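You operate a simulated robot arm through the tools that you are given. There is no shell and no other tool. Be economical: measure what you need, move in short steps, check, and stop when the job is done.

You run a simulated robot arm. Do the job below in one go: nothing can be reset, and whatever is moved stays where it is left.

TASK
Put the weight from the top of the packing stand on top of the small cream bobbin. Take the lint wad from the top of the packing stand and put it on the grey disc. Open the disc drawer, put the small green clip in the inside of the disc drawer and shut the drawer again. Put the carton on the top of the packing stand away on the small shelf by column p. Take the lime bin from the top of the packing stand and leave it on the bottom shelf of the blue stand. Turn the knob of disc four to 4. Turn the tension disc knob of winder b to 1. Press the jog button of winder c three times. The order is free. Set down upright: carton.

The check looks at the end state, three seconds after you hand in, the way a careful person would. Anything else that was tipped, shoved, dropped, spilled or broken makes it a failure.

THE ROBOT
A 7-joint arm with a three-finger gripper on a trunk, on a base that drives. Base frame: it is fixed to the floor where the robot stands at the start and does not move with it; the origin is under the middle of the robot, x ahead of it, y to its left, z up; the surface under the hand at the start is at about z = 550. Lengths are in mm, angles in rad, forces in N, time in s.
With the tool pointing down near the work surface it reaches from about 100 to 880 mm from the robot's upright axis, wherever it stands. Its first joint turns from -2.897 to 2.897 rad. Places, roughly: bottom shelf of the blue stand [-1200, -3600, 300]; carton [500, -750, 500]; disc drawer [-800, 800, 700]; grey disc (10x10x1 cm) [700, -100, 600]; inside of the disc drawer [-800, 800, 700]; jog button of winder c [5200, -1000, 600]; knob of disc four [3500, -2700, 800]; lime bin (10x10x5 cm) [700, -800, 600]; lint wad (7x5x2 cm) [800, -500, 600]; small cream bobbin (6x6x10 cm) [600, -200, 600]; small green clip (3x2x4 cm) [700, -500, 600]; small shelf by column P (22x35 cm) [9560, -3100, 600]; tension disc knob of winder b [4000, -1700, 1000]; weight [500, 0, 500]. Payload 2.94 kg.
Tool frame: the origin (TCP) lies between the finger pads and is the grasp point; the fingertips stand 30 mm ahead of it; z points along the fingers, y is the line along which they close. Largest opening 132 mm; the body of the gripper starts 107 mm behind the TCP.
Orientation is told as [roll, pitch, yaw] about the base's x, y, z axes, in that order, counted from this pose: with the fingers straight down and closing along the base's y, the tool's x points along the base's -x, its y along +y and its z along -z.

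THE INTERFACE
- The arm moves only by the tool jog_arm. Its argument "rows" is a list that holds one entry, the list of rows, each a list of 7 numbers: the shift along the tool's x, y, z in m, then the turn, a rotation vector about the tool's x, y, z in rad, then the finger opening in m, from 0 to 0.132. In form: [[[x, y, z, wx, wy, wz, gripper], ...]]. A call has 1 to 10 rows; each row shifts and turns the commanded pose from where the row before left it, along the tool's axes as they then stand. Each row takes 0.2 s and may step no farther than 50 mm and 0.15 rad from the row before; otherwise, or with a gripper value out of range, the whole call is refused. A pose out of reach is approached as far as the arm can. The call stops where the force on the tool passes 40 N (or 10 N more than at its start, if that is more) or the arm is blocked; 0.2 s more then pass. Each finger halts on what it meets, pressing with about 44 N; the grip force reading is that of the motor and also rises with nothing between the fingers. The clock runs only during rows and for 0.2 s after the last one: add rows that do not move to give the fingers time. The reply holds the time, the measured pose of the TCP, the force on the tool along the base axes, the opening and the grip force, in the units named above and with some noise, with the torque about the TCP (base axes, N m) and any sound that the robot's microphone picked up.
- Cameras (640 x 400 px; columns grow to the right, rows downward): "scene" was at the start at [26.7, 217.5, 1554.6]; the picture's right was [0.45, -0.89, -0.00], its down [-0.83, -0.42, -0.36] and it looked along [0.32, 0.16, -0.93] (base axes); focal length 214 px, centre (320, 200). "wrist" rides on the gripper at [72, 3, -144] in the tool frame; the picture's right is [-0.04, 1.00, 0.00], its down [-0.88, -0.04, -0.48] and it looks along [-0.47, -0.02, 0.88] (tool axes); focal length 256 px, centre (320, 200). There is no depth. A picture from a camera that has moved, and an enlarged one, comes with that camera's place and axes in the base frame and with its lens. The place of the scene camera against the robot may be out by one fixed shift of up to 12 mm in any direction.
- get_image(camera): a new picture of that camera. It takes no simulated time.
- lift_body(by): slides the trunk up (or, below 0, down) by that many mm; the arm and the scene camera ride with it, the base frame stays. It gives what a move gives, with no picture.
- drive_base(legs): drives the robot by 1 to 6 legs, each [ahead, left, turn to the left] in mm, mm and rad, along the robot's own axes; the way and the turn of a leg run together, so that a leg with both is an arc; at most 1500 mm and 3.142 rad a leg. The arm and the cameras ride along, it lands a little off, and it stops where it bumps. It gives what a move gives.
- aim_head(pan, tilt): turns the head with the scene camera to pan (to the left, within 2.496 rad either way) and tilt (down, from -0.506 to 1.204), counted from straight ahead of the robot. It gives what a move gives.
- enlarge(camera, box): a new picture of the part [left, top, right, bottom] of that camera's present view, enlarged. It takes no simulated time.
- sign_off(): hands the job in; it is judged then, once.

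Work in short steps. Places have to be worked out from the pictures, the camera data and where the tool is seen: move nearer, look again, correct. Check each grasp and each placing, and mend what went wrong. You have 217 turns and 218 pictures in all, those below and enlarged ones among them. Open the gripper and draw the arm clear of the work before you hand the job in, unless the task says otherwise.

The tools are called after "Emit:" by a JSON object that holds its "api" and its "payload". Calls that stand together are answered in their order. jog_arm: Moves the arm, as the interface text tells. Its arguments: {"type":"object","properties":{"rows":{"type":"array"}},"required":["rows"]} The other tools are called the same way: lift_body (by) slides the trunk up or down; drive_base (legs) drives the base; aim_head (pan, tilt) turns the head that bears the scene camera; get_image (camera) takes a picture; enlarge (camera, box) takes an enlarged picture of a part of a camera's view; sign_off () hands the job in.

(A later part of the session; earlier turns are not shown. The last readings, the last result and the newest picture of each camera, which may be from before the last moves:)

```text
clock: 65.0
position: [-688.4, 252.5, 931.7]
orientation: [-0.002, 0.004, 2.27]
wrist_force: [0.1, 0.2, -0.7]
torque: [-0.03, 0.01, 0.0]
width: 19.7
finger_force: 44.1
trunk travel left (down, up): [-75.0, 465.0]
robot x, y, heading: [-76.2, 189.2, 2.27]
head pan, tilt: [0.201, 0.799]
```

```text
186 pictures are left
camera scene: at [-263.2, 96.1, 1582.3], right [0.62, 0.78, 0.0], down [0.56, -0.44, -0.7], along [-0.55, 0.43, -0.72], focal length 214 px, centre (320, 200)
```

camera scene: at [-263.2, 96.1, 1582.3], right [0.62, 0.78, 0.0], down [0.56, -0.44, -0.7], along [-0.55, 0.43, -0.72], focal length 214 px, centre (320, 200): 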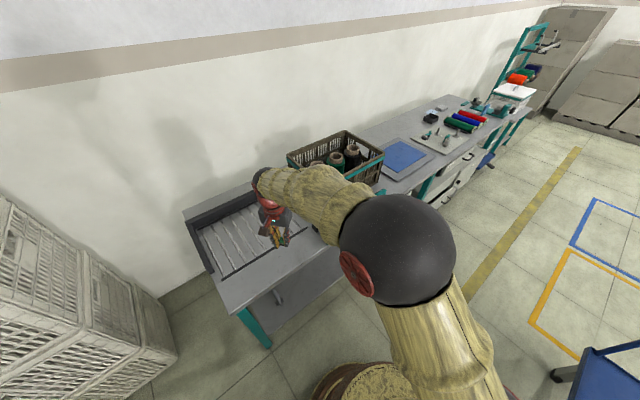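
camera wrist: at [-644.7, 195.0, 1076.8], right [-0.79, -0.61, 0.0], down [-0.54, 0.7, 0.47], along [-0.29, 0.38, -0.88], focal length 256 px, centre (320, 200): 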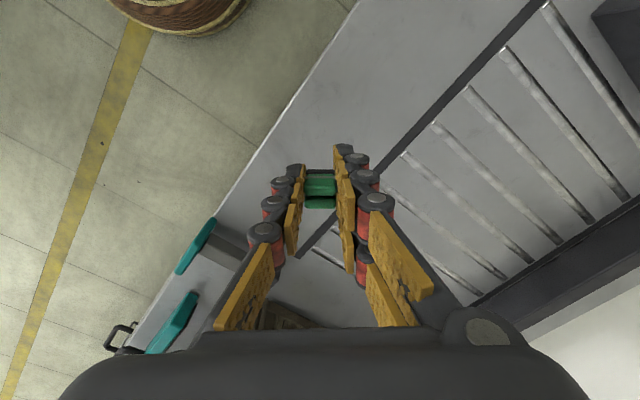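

The strip is below; I shift slightly from the edge and lower, then check the height.

Emit:
{"api": "jog_arm", "payload": {"rows": [[[0, 0.02, 0.03, 0, 0, 0, 0.01], [0, 0, 0.04, 0, 0, 0, 0.01], [0, 0, 0.035, 0, 0, 0, 0.01], [0, 0, 0, 0, 0, 0, 0.01]]]}}

Emit:
{"api": "get_image", "payload": {"camera": "wrist"}}

```text
clock: 66.0
position: [-704.6, 240.5, 827.8]
orientation: [0.001, -0.001, 2.272]
wrist_force: [-0.1, -0.5, 0.2]
torque: [0.0, -0.03, 0.01]
width: 19.8
finger_force: 43.9
trunk travel left (down, up): [-75.0, 465.0]
robot x, y, heading: [-79.4, 187.0, 2.27]
head pan, tilt: [0.201, 0.799]
```

```text
185 pictures are left
camera wrist: at [-660.6, 183.0, 971.9], right [-0.79, -0.61, 0.0], down [-0.54, 0.7, 0.48], along [-0.29, 0.38, -0.88], focal length 256 px, centre (320, 200)
```

wrist: 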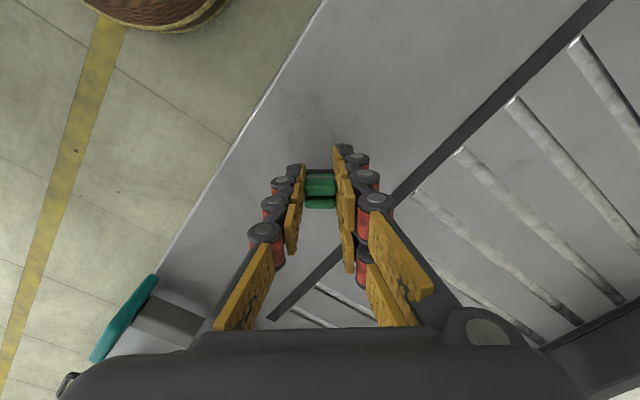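

Bench top estimated around z 775–787, so the clip is close. I lower in small steps watching the force.

Emit:
{"api": "jog_arm", "payload": {"rows": [[[0, 0, 0.003, 0, 0, 0, 0.01], [0, 0, 0.003, 0, 0, 0, 0.01], [0, 0, 0, 0, 0, 0, 0.01]]]}}

Emit:
{"api": "enlarge", "payload": {"camera": "wrist", "box": [240, 100, 400, 200]}}

```text
clock: 66.8
position: [-704.4, 239.7, 820.3]
orientation: [0.0, -0.001, 2.272]
wrist_force: [0.1, -0.2, -0.2]
torque: [0.02, 0.0, 0.01]
width: 19.9
finger_force: 44.2
trunk travel left (down, up): [-75.0, 465.0]
robot x, y, heading: [-81.2, 189.1, 2.274]
head pan, tilt: [0.201, 0.799]
```

```text
4.00 times, centred on (320, 150) of wrist
camera zoom: at [-660.3, 182.7, 965.9], right [-0.79, -0.61, 0.0], down [-0.54, 0.7, 0.48], along [-0.29, 0.38, -0.88], focal length 1024 px, centre (320, 400)
```

zoom: 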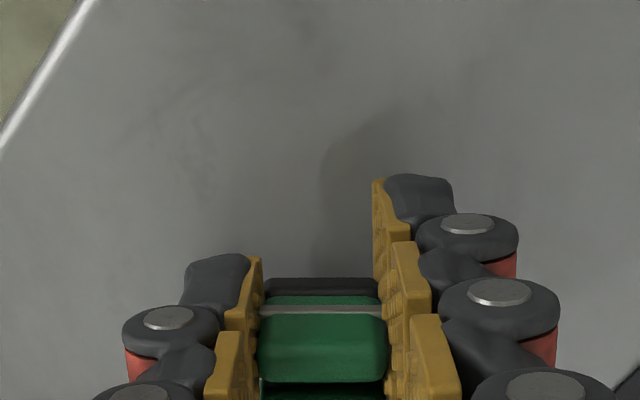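

Shadow still shows a gap. I keep lowering with the force stop protecting.

Emit:
{"api": "jog_arm", "payload": {"rows": [[[0, 0, 0.004, 0, 0, 0, 0.01], [0, 0, 0.004, 0, 0, 0, 0.01], [0, 0, 0.004, 0, 0, 0, 0.01], [0, 0, 0, 0, 0, 0, 0.01]]]}}

Emit:
{"api": "enlarge", "payload": {"camera": "wrist", "box": [240, 100, 400, 200]}}

```text
clock: 67.8
position: [-704.5, 240.1, 812.2]
orientation: [0.005, -0.006, 2.272]
wrist_force: [2.2, -0.1, 38.0]
torque: [0.19, -0.02, -0.04]
width: 19.7
finger_force: 43.9
trunk travel left (down, up): [-75.0, 465.0]
robot x, y, heading: [-79.2, 191.3, 2.273]
head pan, tilt: [0.201, 0.799]
```

```text
4.00 times, centred on (320, 150) of wrist
camera zoom: at [-659.6, 182.8, 958.2], right [-0.79, -0.61, 0.01], down [-0.53, 0.7, 0.48], along [-0.3, 0.38, -0.88], focal length 1024 px, centre (320, 400)
```

zoom: 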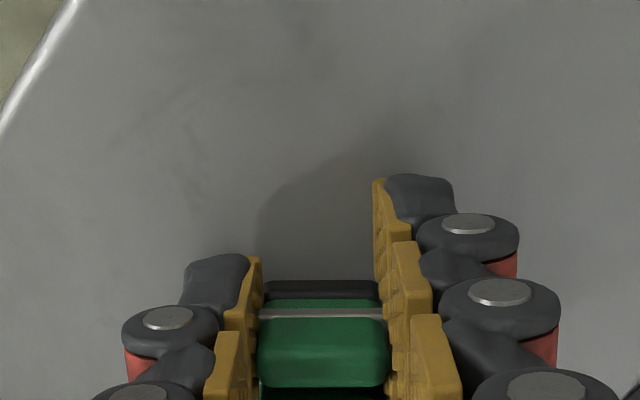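

Contact at z≈812 (bench ≈776). I relax the push, release and rise.

Emit:
{"api": "jog_arm", "payload": {"rows": [[[0, 0, -0.005, 0, 0, 0, 0.01], [0, 0, 0, 0, 0, 0, 0.03], [0, 0, 0, 0, 0, 0, 0.04], [0, 0, 0, 0, 0, 0, 0.05], [0, 0, -0.02, 0, 0, 0, 0.05], [0, 0, -0.04, 0, 0, 0, 0.05], [0, 0, -0.04, 0, 0, 0, 0.05], [0, 0, -0.04, 0, 0, 0, 0.05], [0, 0, 0, 0, 0, 0, 0.05]]]}}

Emit:
{"api": "get_image", "payload": {"camera": "wrist"}}

```text
clock: 69.8
position: [-703.5, 240.9, 954.8]
orientation: [-0.001, 0.0, 2.272]
wrist_force: [-1.0, -0.1, -0.4]
torque: [0.0, 0.02, 0.02]
width: 50.1
finger_force: 0.1
trunk travel left (down, up): [-75.0, 465.0]
robot x, y, heading: [-82.6, 186.3, 2.276]
head pan, tilt: [0.201, 0.799]
```

```text
182 pictures are left
camera wrist: at [-659.7, 183.7, 1099.4], right [-0.79, -0.61, 0.0], down [-0.54, 0.7, 0.48], along [-0.29, 0.38, -0.88], focal length 256 px, centre (320, 200)
```

wrist: 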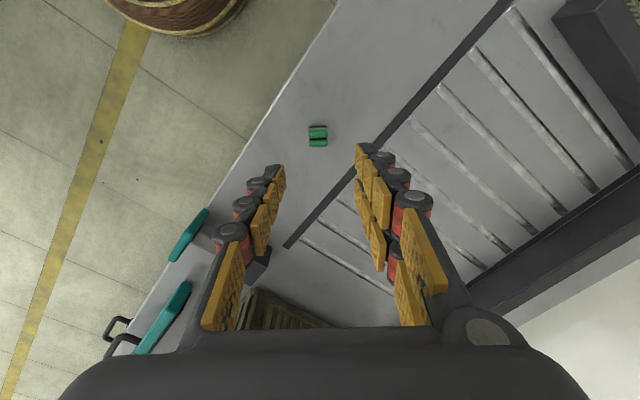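

Clip stands upright on the bench. Now I move the hand in front of the drawer and look at the handle.

Emit:
{"api": "jog_arm", "payload": {"rows": [[[0, -0.049, 0, 0, 0, 0, 0.08], [0, -0.049, 0, 0, 0, 0, 0.08], [0, -0.049, 0, 0, 0, 0, 0.08], [0, -0.049, 0, 0, 0, 0, 0.08], [0, -0.049, 0, 0, 0, 0, 0.08], [0, -0.049, 0, 0, 0, 0, 0.08], [0, -0.049, 0, 0, 0, 0, 0.08], [0, -0.049, 0, 0, 0, 0, 0.08], [0, -0.049, 0, 0, 0, 0, 0.08], [0, -0.049, 0, 0, 0, 0, 0.08]]]}}

Emit:
{"api": "jog_arm", "payload": {"rows": [[[-0.04, -0.01, 0, 0, 0, 0, 0.08], [-0.04, -0.01, 0, 0, 0, 0, 0.08], [-0.04, -0.01, 0, 0, 0, 0, 0.08], [-0.04, -0.01, 0, 0, 0, 0, 0.08], [-0.04, -0.01, 0, 0, 0, 0, 0.08], [0, 0, 0, 0, 0, 0, 0.08]]]}}

Emit:
{"api": "get_image", "payload": {"camera": "wrist"}}

Emit:
{"api": "enlarge", "payload": {"camera": "scene", "box": [320, 120, 480, 220]}}

```text
clock: 72.0
position: [-329.5, 556.0, 953.5]
orientation: [0.0, -0.001, 2.273]
wrist_force: [0.4, -1.4, -0.6]
torque: [0.05, -0.02, -0.04]
width: 80.0
finger_force: 0.0
trunk travel left (down, up): [-75.0, 465.0]
robot x, y, heading: [-79.3, 188.7, 2.272]
head pan, tilt: [0.201, 0.799]
```

```text
clock: 73.4
position: [-420.0, 742.4, 953.9]
orientation: [0.001, 0.001, 2.275]
wrist_force: [0.0, 0.6, -0.3]
torque: [0.0, -0.01, 0.01]
width: 80.0
finger_force: 0.1
trunk travel left (down, up): [-75.0, 465.0]
robot x, y, heading: [-86.0, 189.6, 2.27]
head pan, tilt: [0.201, 0.799]
```

```text
181 pictures are left
camera wrist: at [-376.9, 685.3, 1099.1], right [-0.79, -0.61, 0.0], down [-0.54, 0.7, 0.47], along [-0.29, 0.38, -0.88], focal length 256 px, centre (320, 200)
```

wrist: 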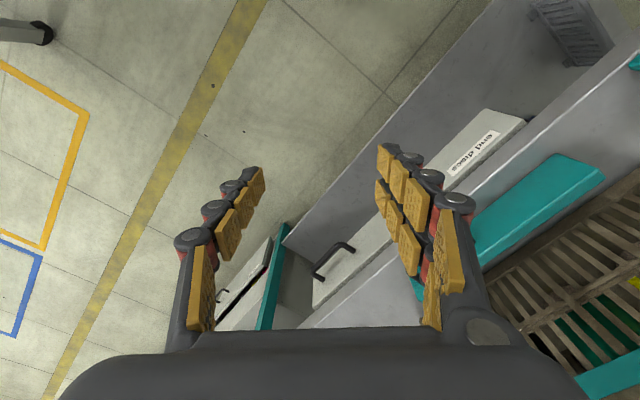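

```text
4.00 times, centred on (400, 170) of scene
camera zoom: at [-263.4, 96.7, 1582.4], right [0.62, 0.78, 0.0], down [0.56, -0.45, -0.7], along [-0.55, 0.43, -0.72], focal length 858 px, centre (0, 320)
```

zoom: 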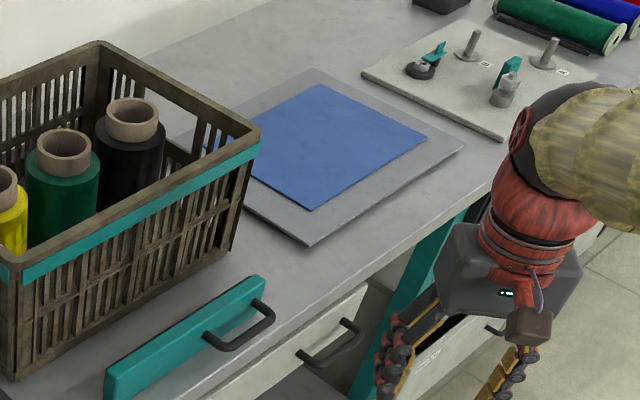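

The label is readable in the wrist camera; I enlarge it and the other drawer labels.

Emit:
{"api": "enlarge", "payload": {"camera": "wrist", "box": [430, 110, 526, 170]}}

Emit:
{"api": "enlarge", "payload": {"camera": "wrist", "box": [260, 200, 420, 300]}}

Emit:
{"api": "aim_head", "payload": {"pan": -0.1, "tilt": 0.6}}

Emit:
{"api": "get_image", "payload": {"camera": "scene"}}

```text
6.67 times, centred on (478, 140) of wrist
camera zoom: at [-376.9, 685.3, 1099.1], right [-0.79, -0.61, 0.0], down [-0.54, 0.7, 0.47], along [-0.29, 0.38, -0.88], focal length 1707 px, centre (-733, 600)
```

zoom: 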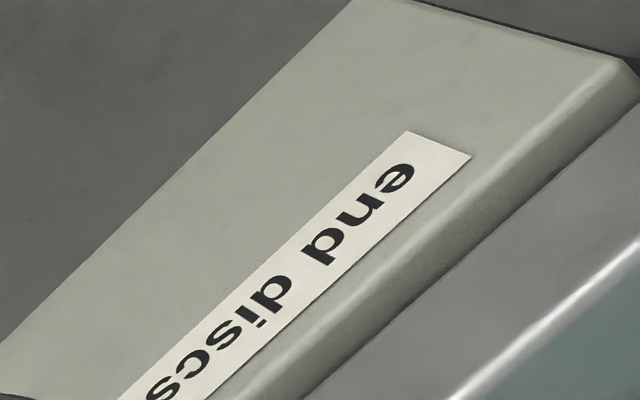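

```text
4.00 times, centred on (340, 250) of wrist
camera zoom: at [-376.9, 685.3, 1099.1], right [-0.79, -0.61, 0.0], down [-0.54, 0.7, 0.47], along [-0.29, 0.38, -0.88], focal length 1024 px, centre (240, 0)
```

zoom: 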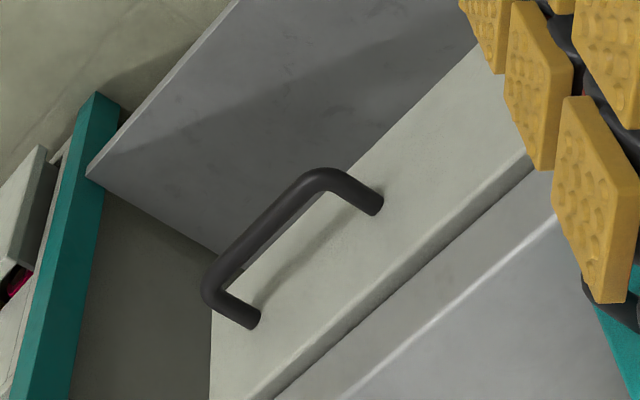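

```text
clock: 74.2
position: [-420.5, 741.6, 954.2]
orientation: [0.0, -0.002, 2.272]
wrist_force: [-0.6, 0.0, 0.0]
torque: [0.05, 0.0, -0.03]
width: 79.8
finger_force: 0.0
trunk travel left (down, up): [-75.0, 465.0]
robot x, y, heading: [-81.2, 187.4, 2.268]
head pan, tilt: [-0.099, 0.6]
```

```text
177 pictures are left
camera scene: at [-249.9, 119.0, 1599.2], right [0.82, 0.57, 0.0], down [0.32, -0.47, -0.82], along [-0.47, 0.68, -0.57], focal length 214 px, centre (320, 200)
```

scene: 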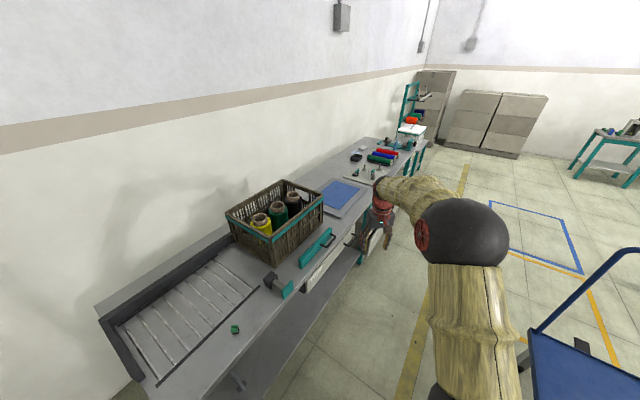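

"End discs" – this is the disc drawer. I rotate the tool so the fingers close along x and move over the handle bar (~(-600,957)).

Emit:
{"api": "jog_arm", "payload": {"rows": [[[0, 0, 0, 0, 0, 0.14, 0.06], [0, 0, 0, 0, 0, 0.14, 0.06], [0, 0, 0, 0, 0, 0.14, 0.06], [0, 0, 0, 0, 0, 0.14, 0.06], [0, 0, 0, 0, 0, 0.14, 0.06], [0, 0, 0, 0, 0, 0, 0.06]]]}}

Emit:
{"api": "jog_arm", "payload": {"rows": [[[-0.036, 0.03, 0, 0, 0, 0, 0.06], [-0.036, 0.03, 0, 0, 0, 0, 0.06], [-0.036, 0.03, 0, 0, 0, 0, 0.06], [-0.036, 0.03, 0, 0, 0, 0, 0.06], [-0.036, 0.03, 0.02, 0, 0, 0, 0.06], [-0.035, 0.03, 0.02, 0, 0, 0, 0.06], [0, 0, 0.04, 0, 0, 0, 0.06], [0, 0, 0, 0, 0, 0, 0.06]]]}}

Emit:
{"api": "get_image", "payload": {"camera": "wrist"}}

```text
clock: 75.6
position: [-420.0, 741.5, 955.4]
orientation: [0.002, 0.001, 1.57]
wrist_force: [0.3, -0.5, 0.7]
torque: [-0.02, 0.0, 0.02]
width: 60.1
finger_force: 0.0
trunk travel left (down, up): [-75.0, 465.0]
robot x, y, heading: [-80.1, 187.2, 2.273]
head pan, tilt: [-0.099, 0.6]
```

```text
refused: row 5 steps farther than a row can; nothing moved
```

```text
176 pictures are left
camera wrist: at [-423.6, 669.1, 1099.3], right [-1.0, 0.04, 0.0], down [0.04, 0.88, 0.48], along [0.02, 0.48, -0.88], focal length 256 px, centre (320, 200)
```

wrist: 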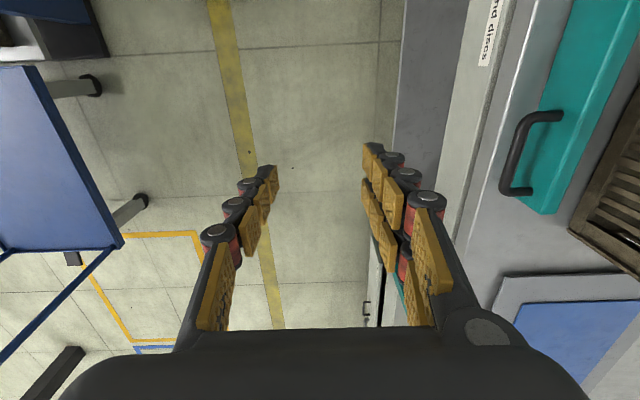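

Emit:
{"api": "jog_arm", "payload": {"rows": [[[-0.036, 0.03, 0, 0, 0, 0, 0.06], [-0.036, 0.03, 0, 0, 0, 0, 0.06], [-0.036, 0.03, 0, 0, 0, 0, 0.06], [-0.036, 0.03, 0, 0, 0, 0, 0.06], [-0.036, 0.03, 0, 0, 0, 0, 0.06], [-0.035, 0.03, 0, 0, 0, 0, 0.06], [0, 0, 0.04, 0, 0, 0, 0.06], [0, 0, 0.04, 0, 0, 0, 0.06], [0, 0, 0, 0, 0, 0, 0.06]]]}}

Emit:
{"api": "get_image", "payload": {"camera": "wrist"}}

```text
clock: 77.6
position: [-565.2, 912.3, 868.4]
orientation: [-0.003, 0.002, 1.572]
wrist_force: [-0.4, 0.3, -2.8]
torque: [-0.03, -0.1, -0.01]
width: 60.0
finger_force: 0.0
out of reach, approached as far as the arm can: row 5, 6
trunk travel left (down, up): [-75.0, 465.0]
robot x, y, heading: [-81.5, 188.6, 2.273]
head pan, tilt: [-0.099, 0.6]
```

```text
175 pictures are left
camera wrist: at [-568.8, 839.9, 1014.3], right [-1.0, 0.04, 0.0], down [0.04, 0.88, 0.47], along [0.02, 0.47, -0.88], focal length 256 px, centre (320, 200)
```

wrist: 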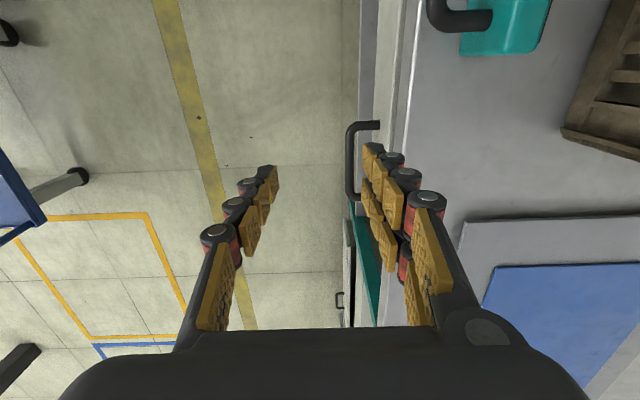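

The arm is at its limit; I drive the base 180 mm along +y.

Emit:
{"api": "drive_base", "payload": {"legs": [[137, -116, 0]]}}

```text
clock: 79.1
position: [-562.7, 1091.9, 871.9]
orientation: [0.001, 0.0, 1.572]
wrist_force: [-0.3, 0.1, -0.2]
torque: [0.02, 0.01, 0.03]
width: 60.1
finger_force: 0.0
trunk travel left (down, up): [-75.0, 465.0]
robot x, y, heading: [-82.1, 367.2, 2.267]
head pan, tilt: [-0.099, 0.6]
```

Emit:
{"api": "jog_arm", "payload": {"rows": [[[0.034, 0.01, 0.01, 0, 0, 0, 0.04], [0.034, 0.01, 0.01, 0, 0, 0, 0.04], [0.034, 0.01, 0.02, 0, 0, 0, 0.04], [0.034, 0.009, 0.025, 0, 0, 0, 0.04], [0, 0, 0, 0, 0, 0, 0.04], [0, 0, 0, 0, 0, 0, 0.04]]]}}

Emit:
{"api": "get_image", "payload": {"camera": "wrist"}}

```text
clock: 80.5
position: [-601.8, 955.1, 805.5]
orientation: [0.0, 0.0, 1.571]
wrist_force: [-1.2, 0.0, 0.1]
torque: [0.04, 0.0, 0.0]
width: 39.9
finger_force: 0.2
trunk travel left (down, up): [-75.0, 465.0]
robot x, y, heading: [-82.6, 368.0, 2.275]
head pan, tilt: [-0.099, 0.6]
```

```text
174 pictures are left
camera wrist: at [-605.4, 883.8, 951.3], right [-1.0, 0.04, 0.0], down [0.04, 0.88, 0.48], along [0.02, 0.47, -0.88], focal length 256 px, centre (320, 200)
```

wrist: 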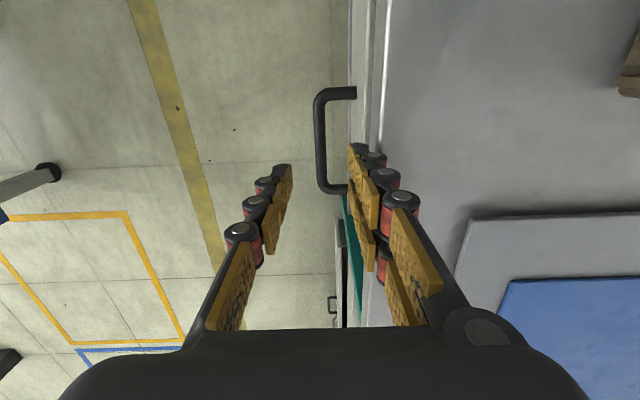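

Bar is at about (-602,949,709), face at -635. I lower with a 30 mm opening so the inner finger slips behind the bar.

Emit:
{"api": "jog_arm", "payload": {"rows": [[[0.005, -0.003, 0.025, 0, 0, 0, 0.03], [0, 0, 0.03, 0, 0, 0, 0.03], [0, 0, 0, 0, 0, 0, 0.03]]]}}

Emit:
{"api": "get_image", "payload": {"camera": "wrist"}}

```text
clock: 81.3
position: [-598.1, 950.0, 751.9]
orientation: [0.001, -0.001, 1.572]
wrist_force: [-0.3, 0.0, -0.8]
torque: [0.0, 0.01, -0.03]
width: 29.9
finger_force: 0.0
trunk travel left (down, up): [-75.0, 465.0]
robot x, y, heading: [-81.2, 369.1, 2.267]
head pan, tilt: [-0.099, 0.6]
```

```text
173 pictures are left
camera wrist: at [-602.8, 877.5, 896.5], right [-1.0, 0.04, 0.0], down [0.04, 0.88, 0.48], along [0.02, 0.47, -0.88], focal length 256 px, centre (320, 200)
```

wrist: 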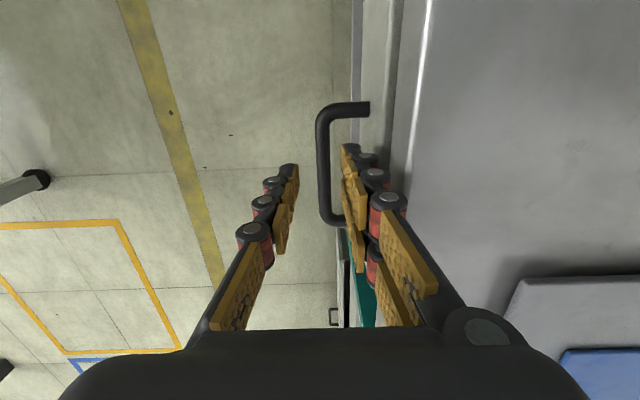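

Emit:
{"api": "jog_arm", "payload": {"rows": [[[0, 0, 0.02, 0, 0, 0, 0.03], [0, 0, 0.02, 0, 0, 0, 0.03], [0, 0, 0, 0, 0, 0, 0.03]]]}}

Emit:
{"api": "get_image", "payload": {"camera": "wrist"}}

```text
clock: 82.1
position: [-598.2, 950.0, 711.5]
orientation: [-0.002, -0.001, 1.572]
wrist_force: [0.2, 0.2, 0.0]
torque: [-0.01, 0.02, 0.02]
width: 30.0
finger_force: 0.1
trunk travel left (down, up): [-75.0, 465.0]
robot x, y, heading: [-77.8, 373.1, 2.271]
head pan, tilt: [-0.099, 0.6]
```

```text
172 pictures are left
camera wrist: at [-602.9, 878.8, 856.9], right [-1.0, 0.04, 0.0], down [0.04, 0.88, 0.48], along [0.02, 0.47, -0.88], focal length 256 px, centre (320, 200)
```

wrist: 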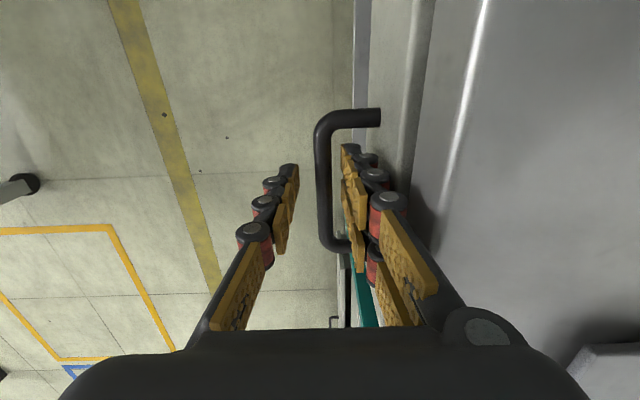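

The bar is between the fingers. I close on it.

Emit:
{"api": "jog_arm", "payload": {"rows": [[[0, 0, 0, 0, 0, 0, 0.018], [0, 0, 0, 0, 0, 0, 0.005], [0, 0, 0, 0, 0, 0, 0.005], [0, 0, 0, 0, 0, 0, 0.005]]]}}

Emit:
{"api": "jog_arm", "payload": {"rows": [[[0, -0.02, 0, 0, 0, 0, 0.005], [0, -0.025, 0, 0, 0, 0, 0.005], [0, -0.025, 0, 0, 0, 0, 0.005], [0, 0, 0, 0, 0, 0, 0.005]]]}}

Emit:
{"api": "get_image", "payload": {"camera": "wrist"}}

```text
clock: 83.1
position: [-598.9, 950.6, 710.7]
orientation: [-0.001, 0.0, 1.572]
wrist_force: [-1.3, 0.2, -1.4]
torque: [0.08, 0.02, -0.66]
width: 11.6
finger_force: 38.2
trunk travel left (down, up): [-75.0, 465.0]
robot x, y, heading: [-78.4, 370.4, 2.276]
head pan, tilt: [-0.099, 0.6]
```

```text
clock: 84.1
position: [-528.4, 950.9, 711.7]
orientation: [-0.001, 0.0, 1.57]
wrist_force: [1.8, 6.3, -9.8]
torque: [0.33, -0.04, -0.68]
width: 11.4
finger_force: 38.3
trunk travel left (down, up): [-75.0, 465.0]
robot x, y, heading: [-78.1, 369.2, 2.274]
head pan, tilt: [-0.099, 0.6]
```

```text
171 pictures are left
camera wrist: at [-532.4, 878.7, 856.8], right [-1.0, 0.04, 0.0], down [0.04, 0.88, 0.47], along [0.02, 0.47, -0.88], focal length 256 px, centre (320, 200)
```

wrist: 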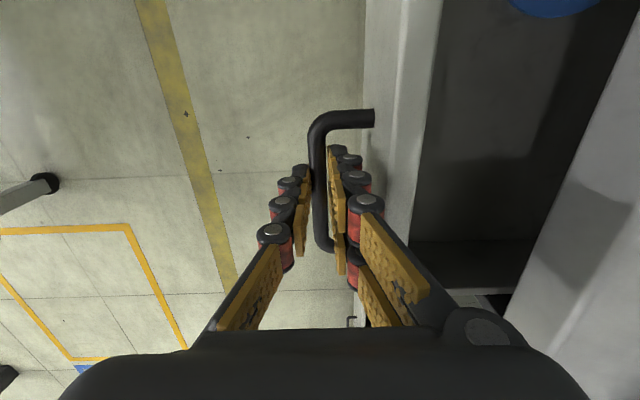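

The drawer slides out. I pull further.

Emit:
{"api": "jog_arm", "payload": {"rows": [[[0, -0.025, 0, 0, 0, 0, 0.005], [0, -0.025, 0, 0, 0, 0, 0.005], [0, -0.025, 0, 0, 0, 0, 0.005], [0, -0.025, 0, 0, 0, 0, 0.005], [0, -0.025, 0, 0, 0, 0, 0.005], [0, 0, 0, 0, 0, 0, 0.005]]]}}

Emit:
{"api": "get_image", "payload": {"camera": "wrist"}}

Emit:
{"api": "aim_head", "payload": {"pan": 0.0, "tilt": 1.0}}

Emit:
{"api": "get_image", "payload": {"camera": "scene"}}

```text
clock: 85.5
position: [-404.2, 951.4, 712.1]
orientation: [0.0, 0.001, 1.57]
wrist_force: [1.0, 1.9, -5.6]
torque: [-0.4, -0.02, -0.69]
width: 11.4
finger_force: 38.6
trunk travel left (down, up): [-75.0, 465.0]
robot x, y, heading: [-82.2, 369.6, 2.27]
head pan, tilt: [-0.099, 0.6]
```

```text
170 pictures are left
camera wrist: at [-407.5, 878.8, 856.9], right [-1.0, 0.04, 0.0], down [0.04, 0.88, 0.47], along [0.02, 0.47, -0.88], focal length 256 px, centre (320, 200)
```

wrist: 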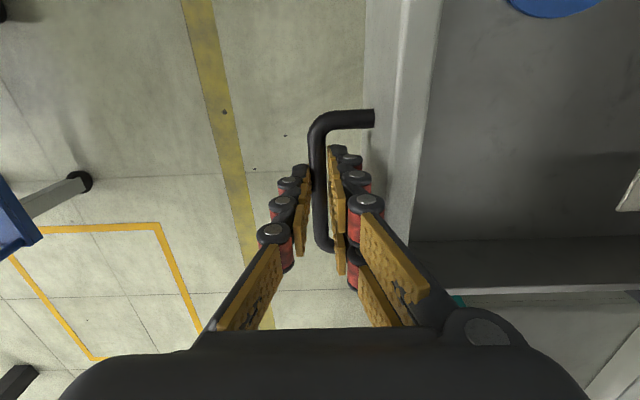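

```text
clock: 86.4
position: [-404.2, 951.4, 712.0]
orientation: [-0.001, 0.002, 1.571]
wrist_force: [1.8, -0.3, -3.9]
torque: [-0.17, -0.05, -0.74]
width: 11.4
finger_force: 38.4
trunk travel left (down, up): [-75.0, 465.0]
robot x, y, heading: [-80.0, 369.9, 2.27]
head pan, tilt: [0.0, 1.0]
```

```text
169 pictures are left
camera scene: at [-244.4, 280.4, 1567.3], right [0.76, 0.64, 0.0], down [0.54, -0.64, -0.54], along [-0.35, 0.41, -0.84], focal length 214 px, centre (320, 200)
```

scene: 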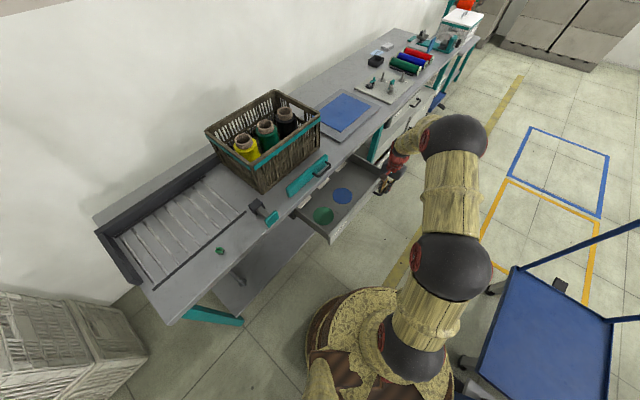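

Open about 195 mm with free floor near the handle end. I release and rise.

Emit:
{"api": "jog_arm", "payload": {"rows": [[[0, 0, 0, 0, 0, 0, 0.03], [0, 0, 0, 0, 0, 0, 0.03], [0, 0, -0.04, 0, 0, 0, 0.03], [0, 0, -0.045, 0, 0, 0, 0.03], [0, 0, -0.045, 0, 0, 0, 0.06], [0, 0, -0.045, 0, 0, 0, 0.06], [0, 0, -0.045, 0, 0, 0, 0.06], [0, 0, 0, 0, 0, 0, 0.06]]]}}

Emit:
{"api": "get_image", "payload": {"camera": "wrist"}}

```text
clock: 88.2
position: [-402.5, 950.7, 929.6]
orientation: [-0.001, 0.003, 1.572]
wrist_force: [0.0, 0.2, -1.0]
torque: [0.03, 0.02, -0.04]
width: 59.8
finger_force: 0.0
trunk travel left (down, up): [-75.0, 465.0]
robot x, y, heading: [-79.0, 370.9, 2.273]
head pan, tilt: [0.0, 1.0]
```

```text
168 pictures are left
camera wrist: at [-407.3, 879.5, 1075.9], right [-1.0, 0.04, 0.0], down [0.04, 0.88, 0.47], along [0.02, 0.47, -0.88], focal length 256 px, centre (320, 200)
```

wrist: 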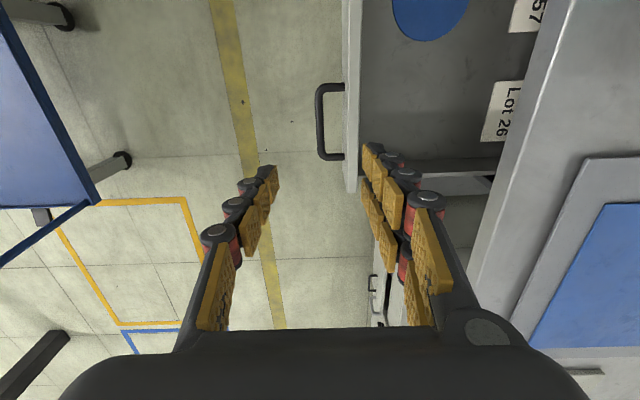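

Free drawer floor is around (-530,910). Now I go fetch the clip: along -y in front of the bench first, then rotate back.

Emit:
{"api": "jog_arm", "payload": {"rows": [[[0.049, 0, 0, 0, 0, 0, 0.06], [0.049, 0, 0, 0, 0, 0, 0.06], [0.049, 0, 0, 0, 0, 0, 0.06], [0.049, 0, 0, 0, 0, 0, 0.06], [0.049, 0, 0, 0, 0, 0, 0.06], [0.049, 0, 0, 0, 0, 0, 0.06], [0.049, 0, 0, 0, 0, 0, 0.06], [0.049, 0, 0, 0, 0, 0, 0.06], [0.049, 0, 0, 0, 0, 0, 0.06], [0.049, 0, 0, 0, 0, 0, 0.06]]]}}

Emit:
{"api": "jog_arm", "payload": {"rows": [[[0.04, 0, 0, 0, 0, -0.14, 0.06], [0.04, 0, 0, 0, 0, -0.14, 0.06], [0.04, 0, 0, 0, 0, -0.14, 0.06], [0, 0, 0, 0, 0, -0.14, 0.06], [0, 0, 0, 0, 0, -0.14, 0.06], [0, 0, 0, 0, 0, 0, 0.06]]]}}

Emit:
{"api": "get_image", "payload": {"camera": "wrist"}}

```text
clock: 90.4
position: [-402.5, 460.9, 931.8]
orientation: [-0.001, 0.0, 1.57]
wrist_force: [-0.8, 0.1, 0.8]
torque: [-0.02, 0.02, 0.01]
width: 59.9
finger_force: 0.0
trunk travel left (down, up): [-75.0, 465.0]
robot x, y, heading: [-78.8, 375.2, 2.271]
head pan, tilt: [0.0, 1.0]
```

```text
clock: 91.8
position: [-387.8, 343.1, 932.3]
orientation: [-0.001, 0.0, 2.272]
wrist_force: [-0.8, 0.0, 0.2]
torque: [0.03, -0.02, 0.01]
width: 60.1
finger_force: 0.1
trunk travel left (down, up): [-75.0, 465.0]
robot x, y, heading: [-81.4, 371.4, 2.268]
head pan, tilt: [0.0, 1.0]
```

```text
167 pictures are left
camera wrist: at [-343.6, 285.7, 1077.3], right [-0.79, -0.61, 0.0], down [-0.54, 0.7, 0.48], along [-0.29, 0.38, -0.88], focal length 256 px, centre (320, 200)
```

wrist: 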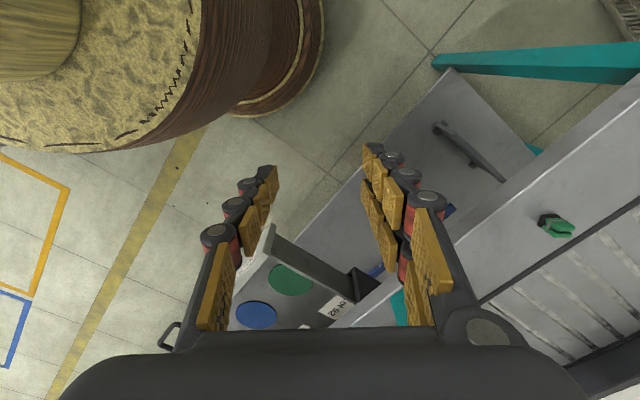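

Clip visible at about (-703,243). I move over it.

Emit:
{"api": "jog_arm", "payload": {"rows": [[[-0.0158, 0.0384, 0, 0, 0, 0, 0.06], [-0.0158, 0.0384, 0, 0, 0, 0, 0.06], [-0.0158, 0.0384, 0, 0, 0, 0, 0.06], [-0.0158, 0.0384, 0, 0, 0, 0, 0.06], [-0.0158, 0.0384, 0, 0, 0, 0, 0.06], [-0.0158, 0.0384, 0, 0, 0, 0, 0.06], [-0.0158, 0.0384, 0, 0, 0, 0, 0.06], [-0.0158, 0.0384, 0, 0, 0, 0, 0.06], [0, 0, 0.04, 0, 0, 0, 0.06], [0, 0, 0, 0, 0, 0, 0.06]]]}}

Emit:
{"api": "get_image", "payload": {"camera": "wrist"}}

```text
clock: 94.0
position: [-703.8, 241.8, 892.0]
orientation: [0.001, -0.001, 2.27]
wrist_force: [-0.9, -1.0, -0.1]
torque: [-0.02, -0.04, 0.01]
width: 60.3
finger_force: 0.0
trunk travel left (down, up): [-75.0, 465.0]
robot x, y, heading: [-80.5, 371.8, 2.26]
head pan, tilt: [0.0, 1.0]
```

```text
166 pictures are left
camera wrist: at [-659.9, 184.0, 1037.0], right [-0.79, -0.61, 0.0], down [-0.54, 0.7, 0.48], along [-0.29, 0.38, -0.88], focal length 256 px, centre (320, 200)
```

wrist: 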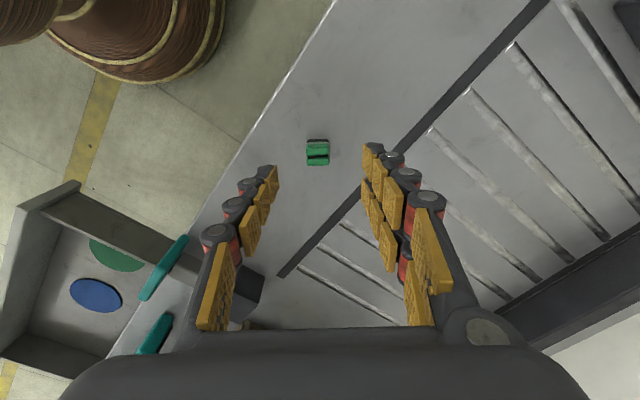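

Aligned; I descend and grip the clip as before.

Emit:
{"api": "jog_arm", "payload": {"rows": [[[0, 0, 0.04, 0, 0, 0, 0.055], [0, 0, 0.038, 0, 0, 0, 0.055], [0, 0, 0, 0, 0, 0, 0.055], [0, 0, 0, 0, 0, 0, 0.03], [0, 0, 0, 0, 0, 0, 0.01], [0, 0, 0, 0, 0, 0, 0.01], [0, 0, 0, 0, 0, 0, 0.01]]]}}

Emit:
{"api": "enlarge", "payload": {"camera": "wrist", "box": [240, 120, 400, 220]}}

```text
clock: 95.6
position: [-703.3, 242.3, 815.2]
orientation: [0.0, 0.0, 2.271]
wrist_force: [-0.3, 0.3, 1.5]
torque: [-0.01, -0.02, -0.02]
width: 20.4
finger_force: 27.0
trunk travel left (down, up): [-75.0, 465.0]
robot x, y, heading: [-80.8, 372.0, 2.268]
head pan, tilt: [0.0, 1.0]
```

```text
4.00 times, centred on (320, 170) of wrist
camera zoom: at [-659.6, 184.6, 959.1], right [-0.79, -0.61, 0.0], down [-0.54, 0.7, 0.48], along [-0.29, 0.38, -0.88], focal length 1024 px, centre (320, 320)
```

zoom: 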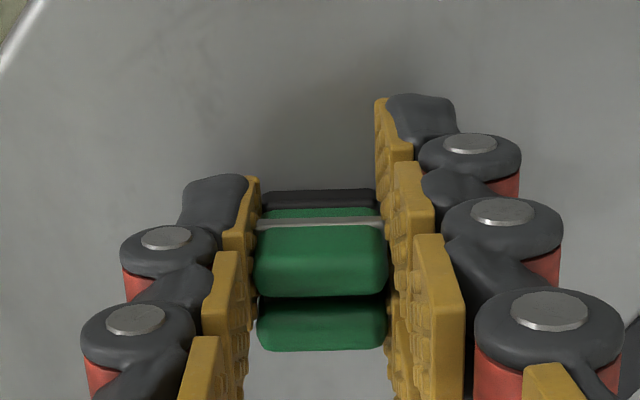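

Clip gripped. I lift and retrace the path.

Emit:
{"api": "jog_arm", "payload": {"rows": [[[0, 0, -0.04, 0, 0, 0, 0.01], [0, 0, -0.04, 0, 0, 0, 0.01], [0, 0, -0.04, 0, 0, 0, 0.01], [0.018, -0.044, 0, 0, 0, 0, 0.01], [0.018, -0.044, 0, 0, 0, 0, 0.01], [0.018, -0.044, 0, 0, 0, 0, 0.01], [0.018, -0.044, 0, 0, 0, 0, 0.01], [0.018, -0.044, 0, 0, 0, 0, 0.01], [0.018, -0.044, 0, 0, 0, 0, 0.01], [0.018, -0.044, 0, 0, 0, 0, 0.01]]]}}

Emit:
{"api": "jog_arm", "payload": {"rows": [[[0, 0, 0, 0, 0, 0.14, 0.01], [0, 0, 0, 0, 0, 0.14, 0.01], [0, 0, 0, 0, 0, 0.14, 0.01], [0, 0, 0, 0, 0, 0.14, 0.01], [0, 0, 0, 0, 0, 0.14, 0.01], [-0.047, 0, 0, 0, 0, 0, 0.01], [-0.047, 0, 0, 0, 0, 0, 0.01], [-0.047, 0, 0, 0, 0, 0, 0.01], [-0.047, 0, 0, 0, 0, 0, 0.01], [-0.047, 0, 0, 0, 0, 0, 0.01]]]}}

Emit:
{"api": "jog_arm", "payload": {"rows": [[[-0.047, 0, 0, 0, 0, 0, 0.01], [-0.047, 0, 0, 0, 0, 0, 0.01], [-0.047, 0, 0, 0, 0, 0, 0.01], [-0.047, 0, 0, 0, 0, 0, 0.01], [-0.047, 0, 0, 0, 0, 0, 0.01], [-0.035, 0.03, 0, 0, 0, 0, 0.01], [-0.03, 0.035, 0, 0, 0, 0, 0.01], [0, 0.04, 0, 0, 0, 0, 0.01], [0, 0.04, 0, 0, 0, 0, 0.01], [0, 0, 0, 0, 0, 0, 0.01]]]}}

Emit:
{"api": "get_image", "payload": {"camera": "wrist"}}

```text
clock: 97.8
position: [-387.0, 344.0, 934.0]
orientation: [0.0, -0.001, 2.273]
wrist_force: [-0.7, 0.0, -0.1]
torque: [0.03, -0.06, 0.04]
width: 19.7
finger_force: 44.4
trunk travel left (down, up): [-75.0, 465.0]
robot x, y, heading: [-78.9, 368.2, 2.266]
head pan, tilt: [0.0, 1.0]
```

```text
clock: 100.0
position: [-386.6, 579.1, 933.9]
orientation: [-0.001, 0.0, 1.572]
wrist_force: [0.2, -0.8, 0.0]
torque: [0.01, 0.0, 0.01]
width: 19.4
finger_force: 43.9
trunk travel left (down, up): [-75.0, 465.0]
robot x, y, heading: [-78.6, 366.1, 2.276]
head pan, tilt: [0.0, 1.0]
```

```text
clock: 102.2
position: [-533.8, 880.2, 936.0]
orientation: [-0.004, -0.002, 1.571]
wrist_force: [-0.9, -0.5, -0.8]
torque: [-0.05, -0.07, -0.02]
width: 19.8
finger_force: 43.8
trunk travel left (down, up): [-75.0, 465.0]
robot x, y, heading: [-79.7, 371.1, 2.269]
head pan, tilt: [0.0, 1.0]
```

```text
164 pictures are left
camera wrist: at [-536.7, 807.4, 1079.3], right [-1.0, 0.04, 0.0], down [0.04, 0.88, 0.48], along [0.02, 0.47, -0.88], focal length 256 px, centre (320, 200)
```

wrist: 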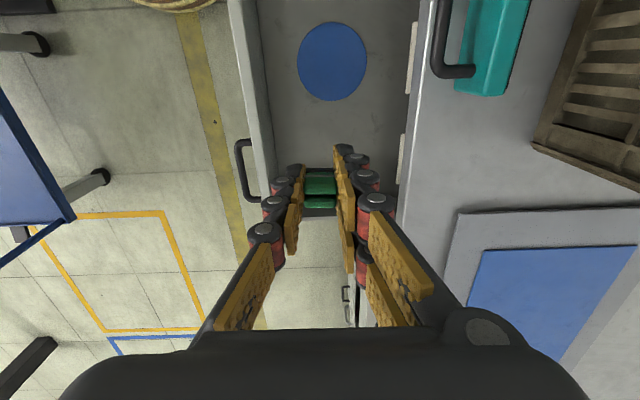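

Landing spot should shift ~40 mm in +y to be clear of the blue disc. I shift and descend partway.

Emit:
{"api": "jog_arm", "payload": {"rows": [[[-0.04, 0.002, 0, 0, 0, 0, 0.01], [0, 0, 0.045, 0, 0, 0, 0.01], [0, 0, 0.045, 0, 0, 0, 0.01], [0, 0, 0.045, 0, 0, 0, 0.01], [0, 0, 0.03, 0, 0, 0, 0.01], [0, 0, 0, 0, 0, 0, 0.01]]]}}

Emit:
{"api": "get_image", "payload": {"camera": "wrist"}}

```text
clock: 103.6
position: [-533.6, 919.2, 769.7]
orientation: [0.0, -0.001, 1.571]
wrist_force: [0.6, 0.4, -0.7]
torque: [0.01, -0.02, 0.0]
width: 19.7
finger_force: 43.9
trunk travel left (down, up): [-75.0, 465.0]
robot x, y, heading: [-78.3, 366.9, 2.271]
head pan, tilt: [0.0, 1.0]
```

```text
163 pictures are left
camera wrist: at [-537.0, 847.2, 913.6], right [-1.0, 0.04, 0.0], down [0.04, 0.88, 0.48], along [0.02, 0.47, -0.88], focal length 256 px, centre (320, 200)
```

wrist: 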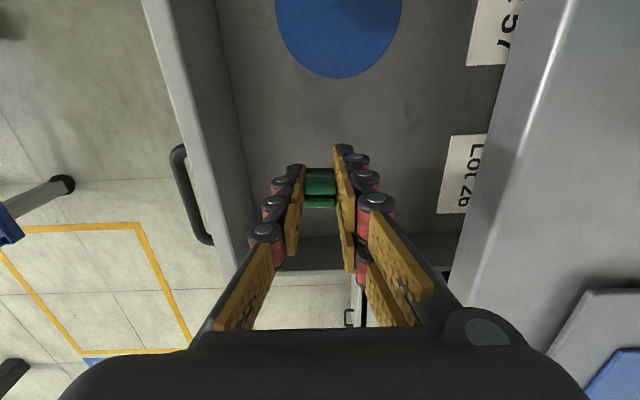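

Drawer floor judged near z 680. I lower in small steps.

Emit:
{"api": "jog_arm", "payload": {"rows": [[[0, 0, 0.015, 0, 0, 0, 0.01], [0, 0, 0.015, 0, 0, 0, 0.01], [0, 0, 0.005, 0, 0, 0, 0.01], [0, 0, 0.004, 0, 0, 0, 0.01], [0, 0, 0.004, 0, 0, 0, 0.01], [0, 0, 0, 0, 0, 0, 0.01]]]}}

Emit:
{"api": "enlarge", "payload": {"camera": "wrist", "box": [240, 110, 400, 210]}}

```text
clock: 105.0
position: [-534.1, 918.2, 725.6]
orientation: [-0.001, -0.001, 1.572]
wrist_force: [-0.1, 0.1, -0.5]
torque: [-0.02, -0.01, -0.01]
width: 19.8
finger_force: 43.5
trunk travel left (down, up): [-75.0, 465.0]
robot x, y, heading: [-82.0, 368.3, 2.267]
head pan, tilt: [0.0, 1.0]
```

```text
4.00 times, centred on (320, 160) of wrist
camera zoom: at [-537.7, 846.9, 870.9], right [-1.0, 0.04, 0.0], down [0.04, 0.88, 0.48], along [0.02, 0.47, -0.88], focal length 1024 px, centre (320, 360)
```

zoom: 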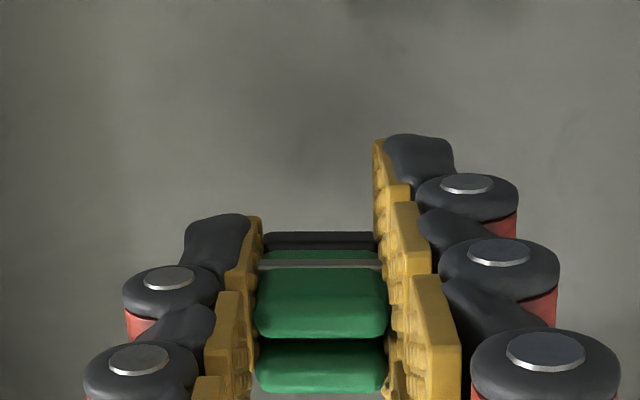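

Emit:
{"api": "jog_arm", "payload": {"rows": [[[0, 0, 0.004, 0, 0, 0, 0.01], [0, 0, 0.003, 0, 0, 0, 0.01], [0, 0, 0.003, 0, 0, 0, 0.01], [0, 0, 0, 0, 0, 0, 0.01]]]}}

```text
clock: 106.0
position: [-534.4, 919.0, 715.6]
orientation: [0.003, 0.001, 1.571]
wrist_force: [0.7, 0.0, 0.2]
torque: [-0.01, 0.01, -0.02]
width: 19.5
finger_force: 43.4
trunk travel left (down, up): [-75.0, 465.0]
robot x, y, heading: [-83.2, 371.2, 2.27]
head pan, tilt: [0.0, 1.0]
```

Emit:
{"api": "jog_arm", "payload": {"rows": [[[0, 0, 0.003, 0, 0, 0, 0.01], [0, 0, 0.003, 0, 0, 0, 0.01], [0, 0, 0, 0, 0, 0, 0.01]]]}}

Emit:
{"api": "enlarge", "payload": {"camera": "wrist", "box": [240, 110, 400, 210]}}

```text
clock: 106.8
position: [-533.5, 918.3, 710.6]
orientation: [-0.001, -0.001, 1.57]
wrist_force: [-0.1, 0.6, 0.2]
torque: [-0.02, 0.01, 0.03]
width: 19.7
finger_force: 43.8
trunk travel left (down, up): [-75.0, 465.0]
robot x, y, heading: [-80.7, 368.9, 2.272]
head pan, tilt: [0.0, 1.0]
```

```text
4.00 times, centred on (320, 160) of wrist
camera zoom: at [-537.7, 846.6, 855.0], right [-1.0, 0.04, 0.0], down [0.04, 0.88, 0.48], along [0.02, 0.47, -0.88], focal length 1024 px, centre (320, 360)
```

zoom: 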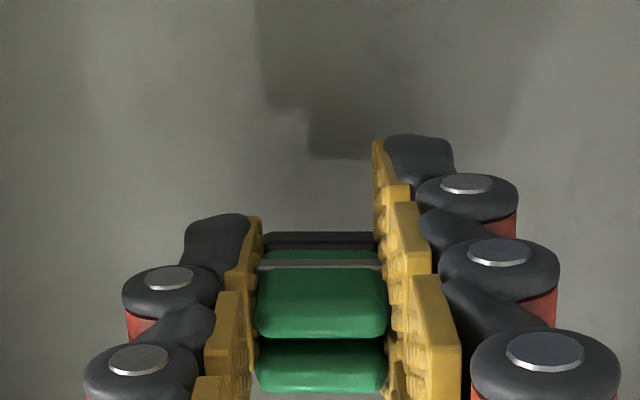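

The shadow is closing in; still a gap. I lower further.

Emit:
{"api": "jog_arm", "payload": {"rows": [[[0, 0, 0.003, 0, 0, 0, 0.01], [0, 0, 0.003, 0, 0, 0, 0.01], [0, 0, 0.003, 0, 0, 0, 0.01], [0, 0, 0.003, 0, 0, 0, 0.01], [0, 0, 0, 0, 0, 0, 0.01]]]}}

Emit:
{"api": "enlarge", "payload": {"camera": "wrist", "box": [240, 110, 400, 210]}}

```text
clock: 108.0
position: [-534.1, 918.3, 697.8]
orientation: [0.001, 0.001, 1.57]
wrist_force: [1.0, 0.0, -0.8]
torque: [0.0, -0.03, -0.02]
width: 19.6
finger_force: 44.1
trunk travel left (down, up): [-75.0, 465.0]
robot x, y, heading: [-80.1, 369.0, 2.272]
head pan, tilt: [0.0, 1.0]
```

```text
4.00 times, centred on (320, 160) of wrist
camera zoom: at [-537.7, 846.4, 842.9], right [-1.0, 0.04, 0.0], down [0.04, 0.88, 0.48], along [0.02, 0.47, -0.88], focal length 1024 px, centre (320, 360)
```

zoom: 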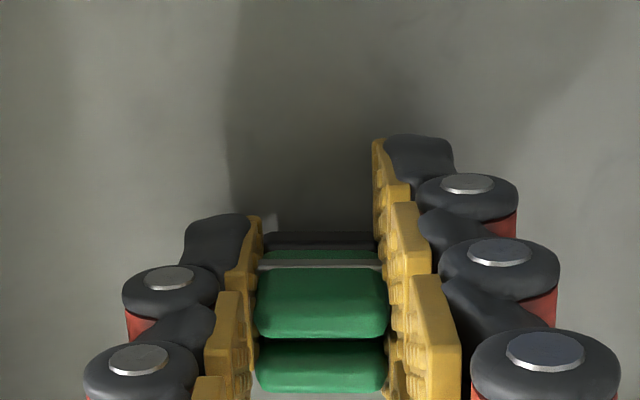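

Emit:
{"api": "jog_arm", "payload": {"rows": [[[0, 0, 0.002, 0, 0, 0, 0.01], [0, 0, 0.002, 0, 0, 0, 0.01], [0, 0, 0.002, 0, 0, 0, 0.01], [0, 0, 0, 0, 0, 0, 0.01]]]}}

```text
clock: 109.0
position: [-534.6, 918.0, 692.8]
orientation: [0.0, 0.0, 1.571]
wrist_force: [-0.1, -1.6, 7.4]
torque: [-0.02, 0.01, -0.02]
width: 19.3
finger_force: 44.6
trunk travel left (down, up): [-75.0, 465.0]
robot x, y, heading: [-79.7, 368.4, 2.268]
head pan, tilt: [0.0, 1.0]
```

Contact. I release, rise out of the drawer and check.

Emit:
{"api": "jog_arm", "payload": {"rows": [[[0, 0, -0.001, 0, 0, 0, 0.02], [0, 0, 0, 0, 0, 0, 0.035], [0, 0, 0, 0, 0, 0, 0.045], [0, 0, 0, 0, 0, 0, 0.045], [0, 0, -0.03, 0, 0, 0, 0.045], [0, 0, -0.04, 0, 0, 0, 0.045], [0, 0, -0.045, 0, 0, 0, 0.045], [0, 0, -0.045, 0, 0, 0, 0.045], [0, 0, -0.045, 0, 0, 0, 0.045], [0, 0, 0, 0, 0, 0, 0.045]]]}}

Emit:
{"api": "get_image", "payload": {"camera": "wrist"}}

```text
clock: 111.2
position: [-534.2, 918.1, 899.9]
orientation: [0.001, 0.001, 1.571]
wrist_force: [0.8, -0.2, 0.5]
torque: [0.05, 0.02, 0.01]
width: 45.1
finger_force: 0.1
trunk travel left (down, up): [-75.0, 465.0]
robot x, y, heading: [-79.7, 371.0, 2.271]
head pan, tilt: [0.0, 1.0]
```

```text
159 pictures are left
camera wrist: at [-536.5, 846.4, 1043.7], right [-1.0, 0.04, 0.0], down [0.04, 0.88, 0.47], along [0.02, 0.47, -0.88], focal length 256 px, centre (320, 200)
```

wrist: 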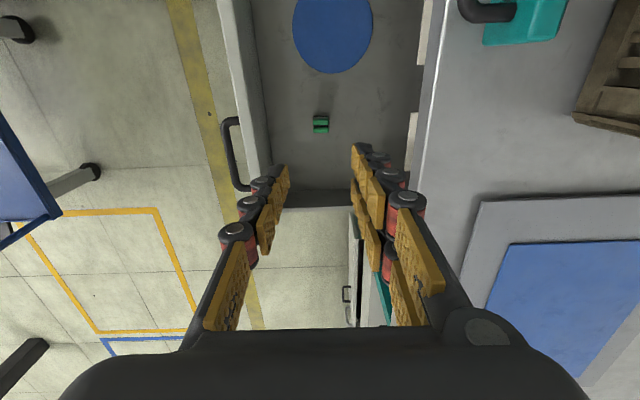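

Clip stands in the drawer. I go back over the handle (now at about (-404,950)).

Emit:
{"api": "jog_arm", "payload": {"rows": [[[-0.01, -0.044, 0, 0, 0, 0, 0.03], [-0.01, -0.044, 0, 0, 0, 0, 0.03], [-0.012, -0.043, 0, 0, 0, 0, 0.03], [0, 0, 0.04, 0, 0, 0, 0.03], [0, 0, 0.04, 0, 0, 0, 0.03], [0, 0, 0.04, 0, 0, 0, 0.03], [0, 0, 0, 0, 0, 0, 0.03]]]}}

Emit:
{"api": "get_image", "payload": {"camera": "wrist"}}

```text
clock: 112.8
position: [-403.3, 951.1, 778.0]
orientation: [-0.002, 0.0, 1.57]
wrist_force: [-0.7, -0.4, 0.1]
torque: [-0.06, -0.01, 0.02]
width: 29.9
finger_force: 0.0
trunk travel left (down, up): [-75.0, 465.0]
robot x, y, heading: [-78.2, 369.1, 2.268]
head pan, tilt: [0.0, 1.0]
```

```text
158 pictures are left
camera wrist: at [-407.6, 879.2, 923.2], right [-1.0, 0.04, 0.0], down [0.04, 0.88, 0.48], along [0.02, 0.47, -0.88], focal length 256 px, centre (320, 200)
```

wrist: 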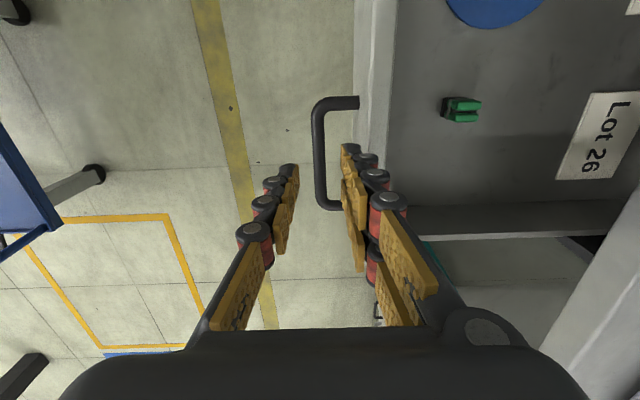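

Clear view of bar between fingers. I lower, grip it, then push the drawer shut.

Emit:
{"api": "jog_arm", "payload": {"rows": [[[0, 0, 0.035, 0, 0, 0, 0.03], [0, 0, 0.032, 0, 0, 0, 0.03], [0, 0, 0, 0, 0, 0, 0.015], [0, 0, 0, 0, 0, 0, 0.005], [0, 0, 0, 0, 0, 0, 0.005], [0, 0, 0, 0, 0, 0, 0.005]]]}}

Emit:
{"api": "jog_arm", "payload": {"rows": [[[0, 0.025, 0, 0, 0, 0, 0.005], [0, 0.03, 0, 0, 0, 0, 0.005], [0, 0.03, 0, 0, 0, 0, 0.005], [0, 0.03, 0, 0, 0, 0, 0.005], [0, 0.03, 0, 0, 0, 0, 0.005], [0, 0.02, 0, 0, 0, 0, 0.005], [0, 0.015, 0, 0, 0, 0, 0.005], [0, 0.01, 0, 0, 0, 0, 0.005], [0, 0.005, 0, 0, 0, 0, 0.005], [0, 0, 0, 0, 0, 0, 0.005]]]}}

Emit:
{"api": "get_image", "payload": {"camera": "wrist"}}

```text
clock: 114.2
position: [-403.2, 951.5, 711.3]
orientation: [0.0, -0.001, 1.571]
wrist_force: [-0.5, 0.3, 1.4]
torque: [0.18, -0.02, -0.71]
width: 11.3
finger_force: 38.2
trunk travel left (down, up): [-75.0, 465.0]
robot x, y, heading: [-79.1, 370.3, 2.272]
head pan, tilt: [0.0, 1.0]
```

```text
clock: 116.4
position: [-597.6, 950.8, 712.0]
orientation: [-0.001, 0.002, 1.571]
wrist_force: [1.1, -4.9, -0.4]
torque: [-0.48, 0.06, -0.72]
width: 11.5
finger_force: 38.4
trunk travel left (down, up): [-75.0, 465.0]
robot x, y, heading: [-79.3, 370.3, 2.265]
head pan, tilt: [0.0, 1.0]
```

```text
157 pictures are left
camera wrist: at [-602.4, 878.5, 856.2], right [-1.0, 0.04, 0.0], down [0.04, 0.88, 0.47], along [0.02, 0.47, -0.88], focal length 256 px, centre (320, 200)
```

wrist: 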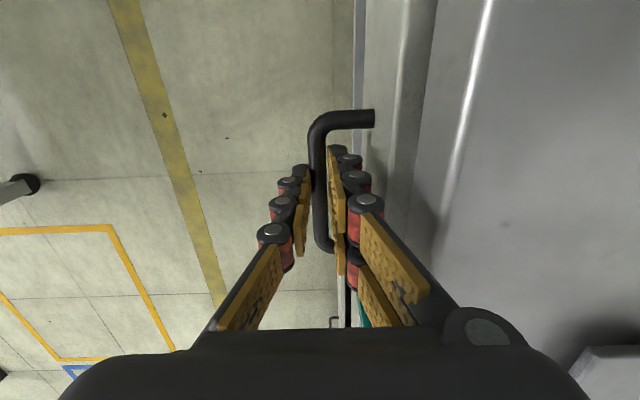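

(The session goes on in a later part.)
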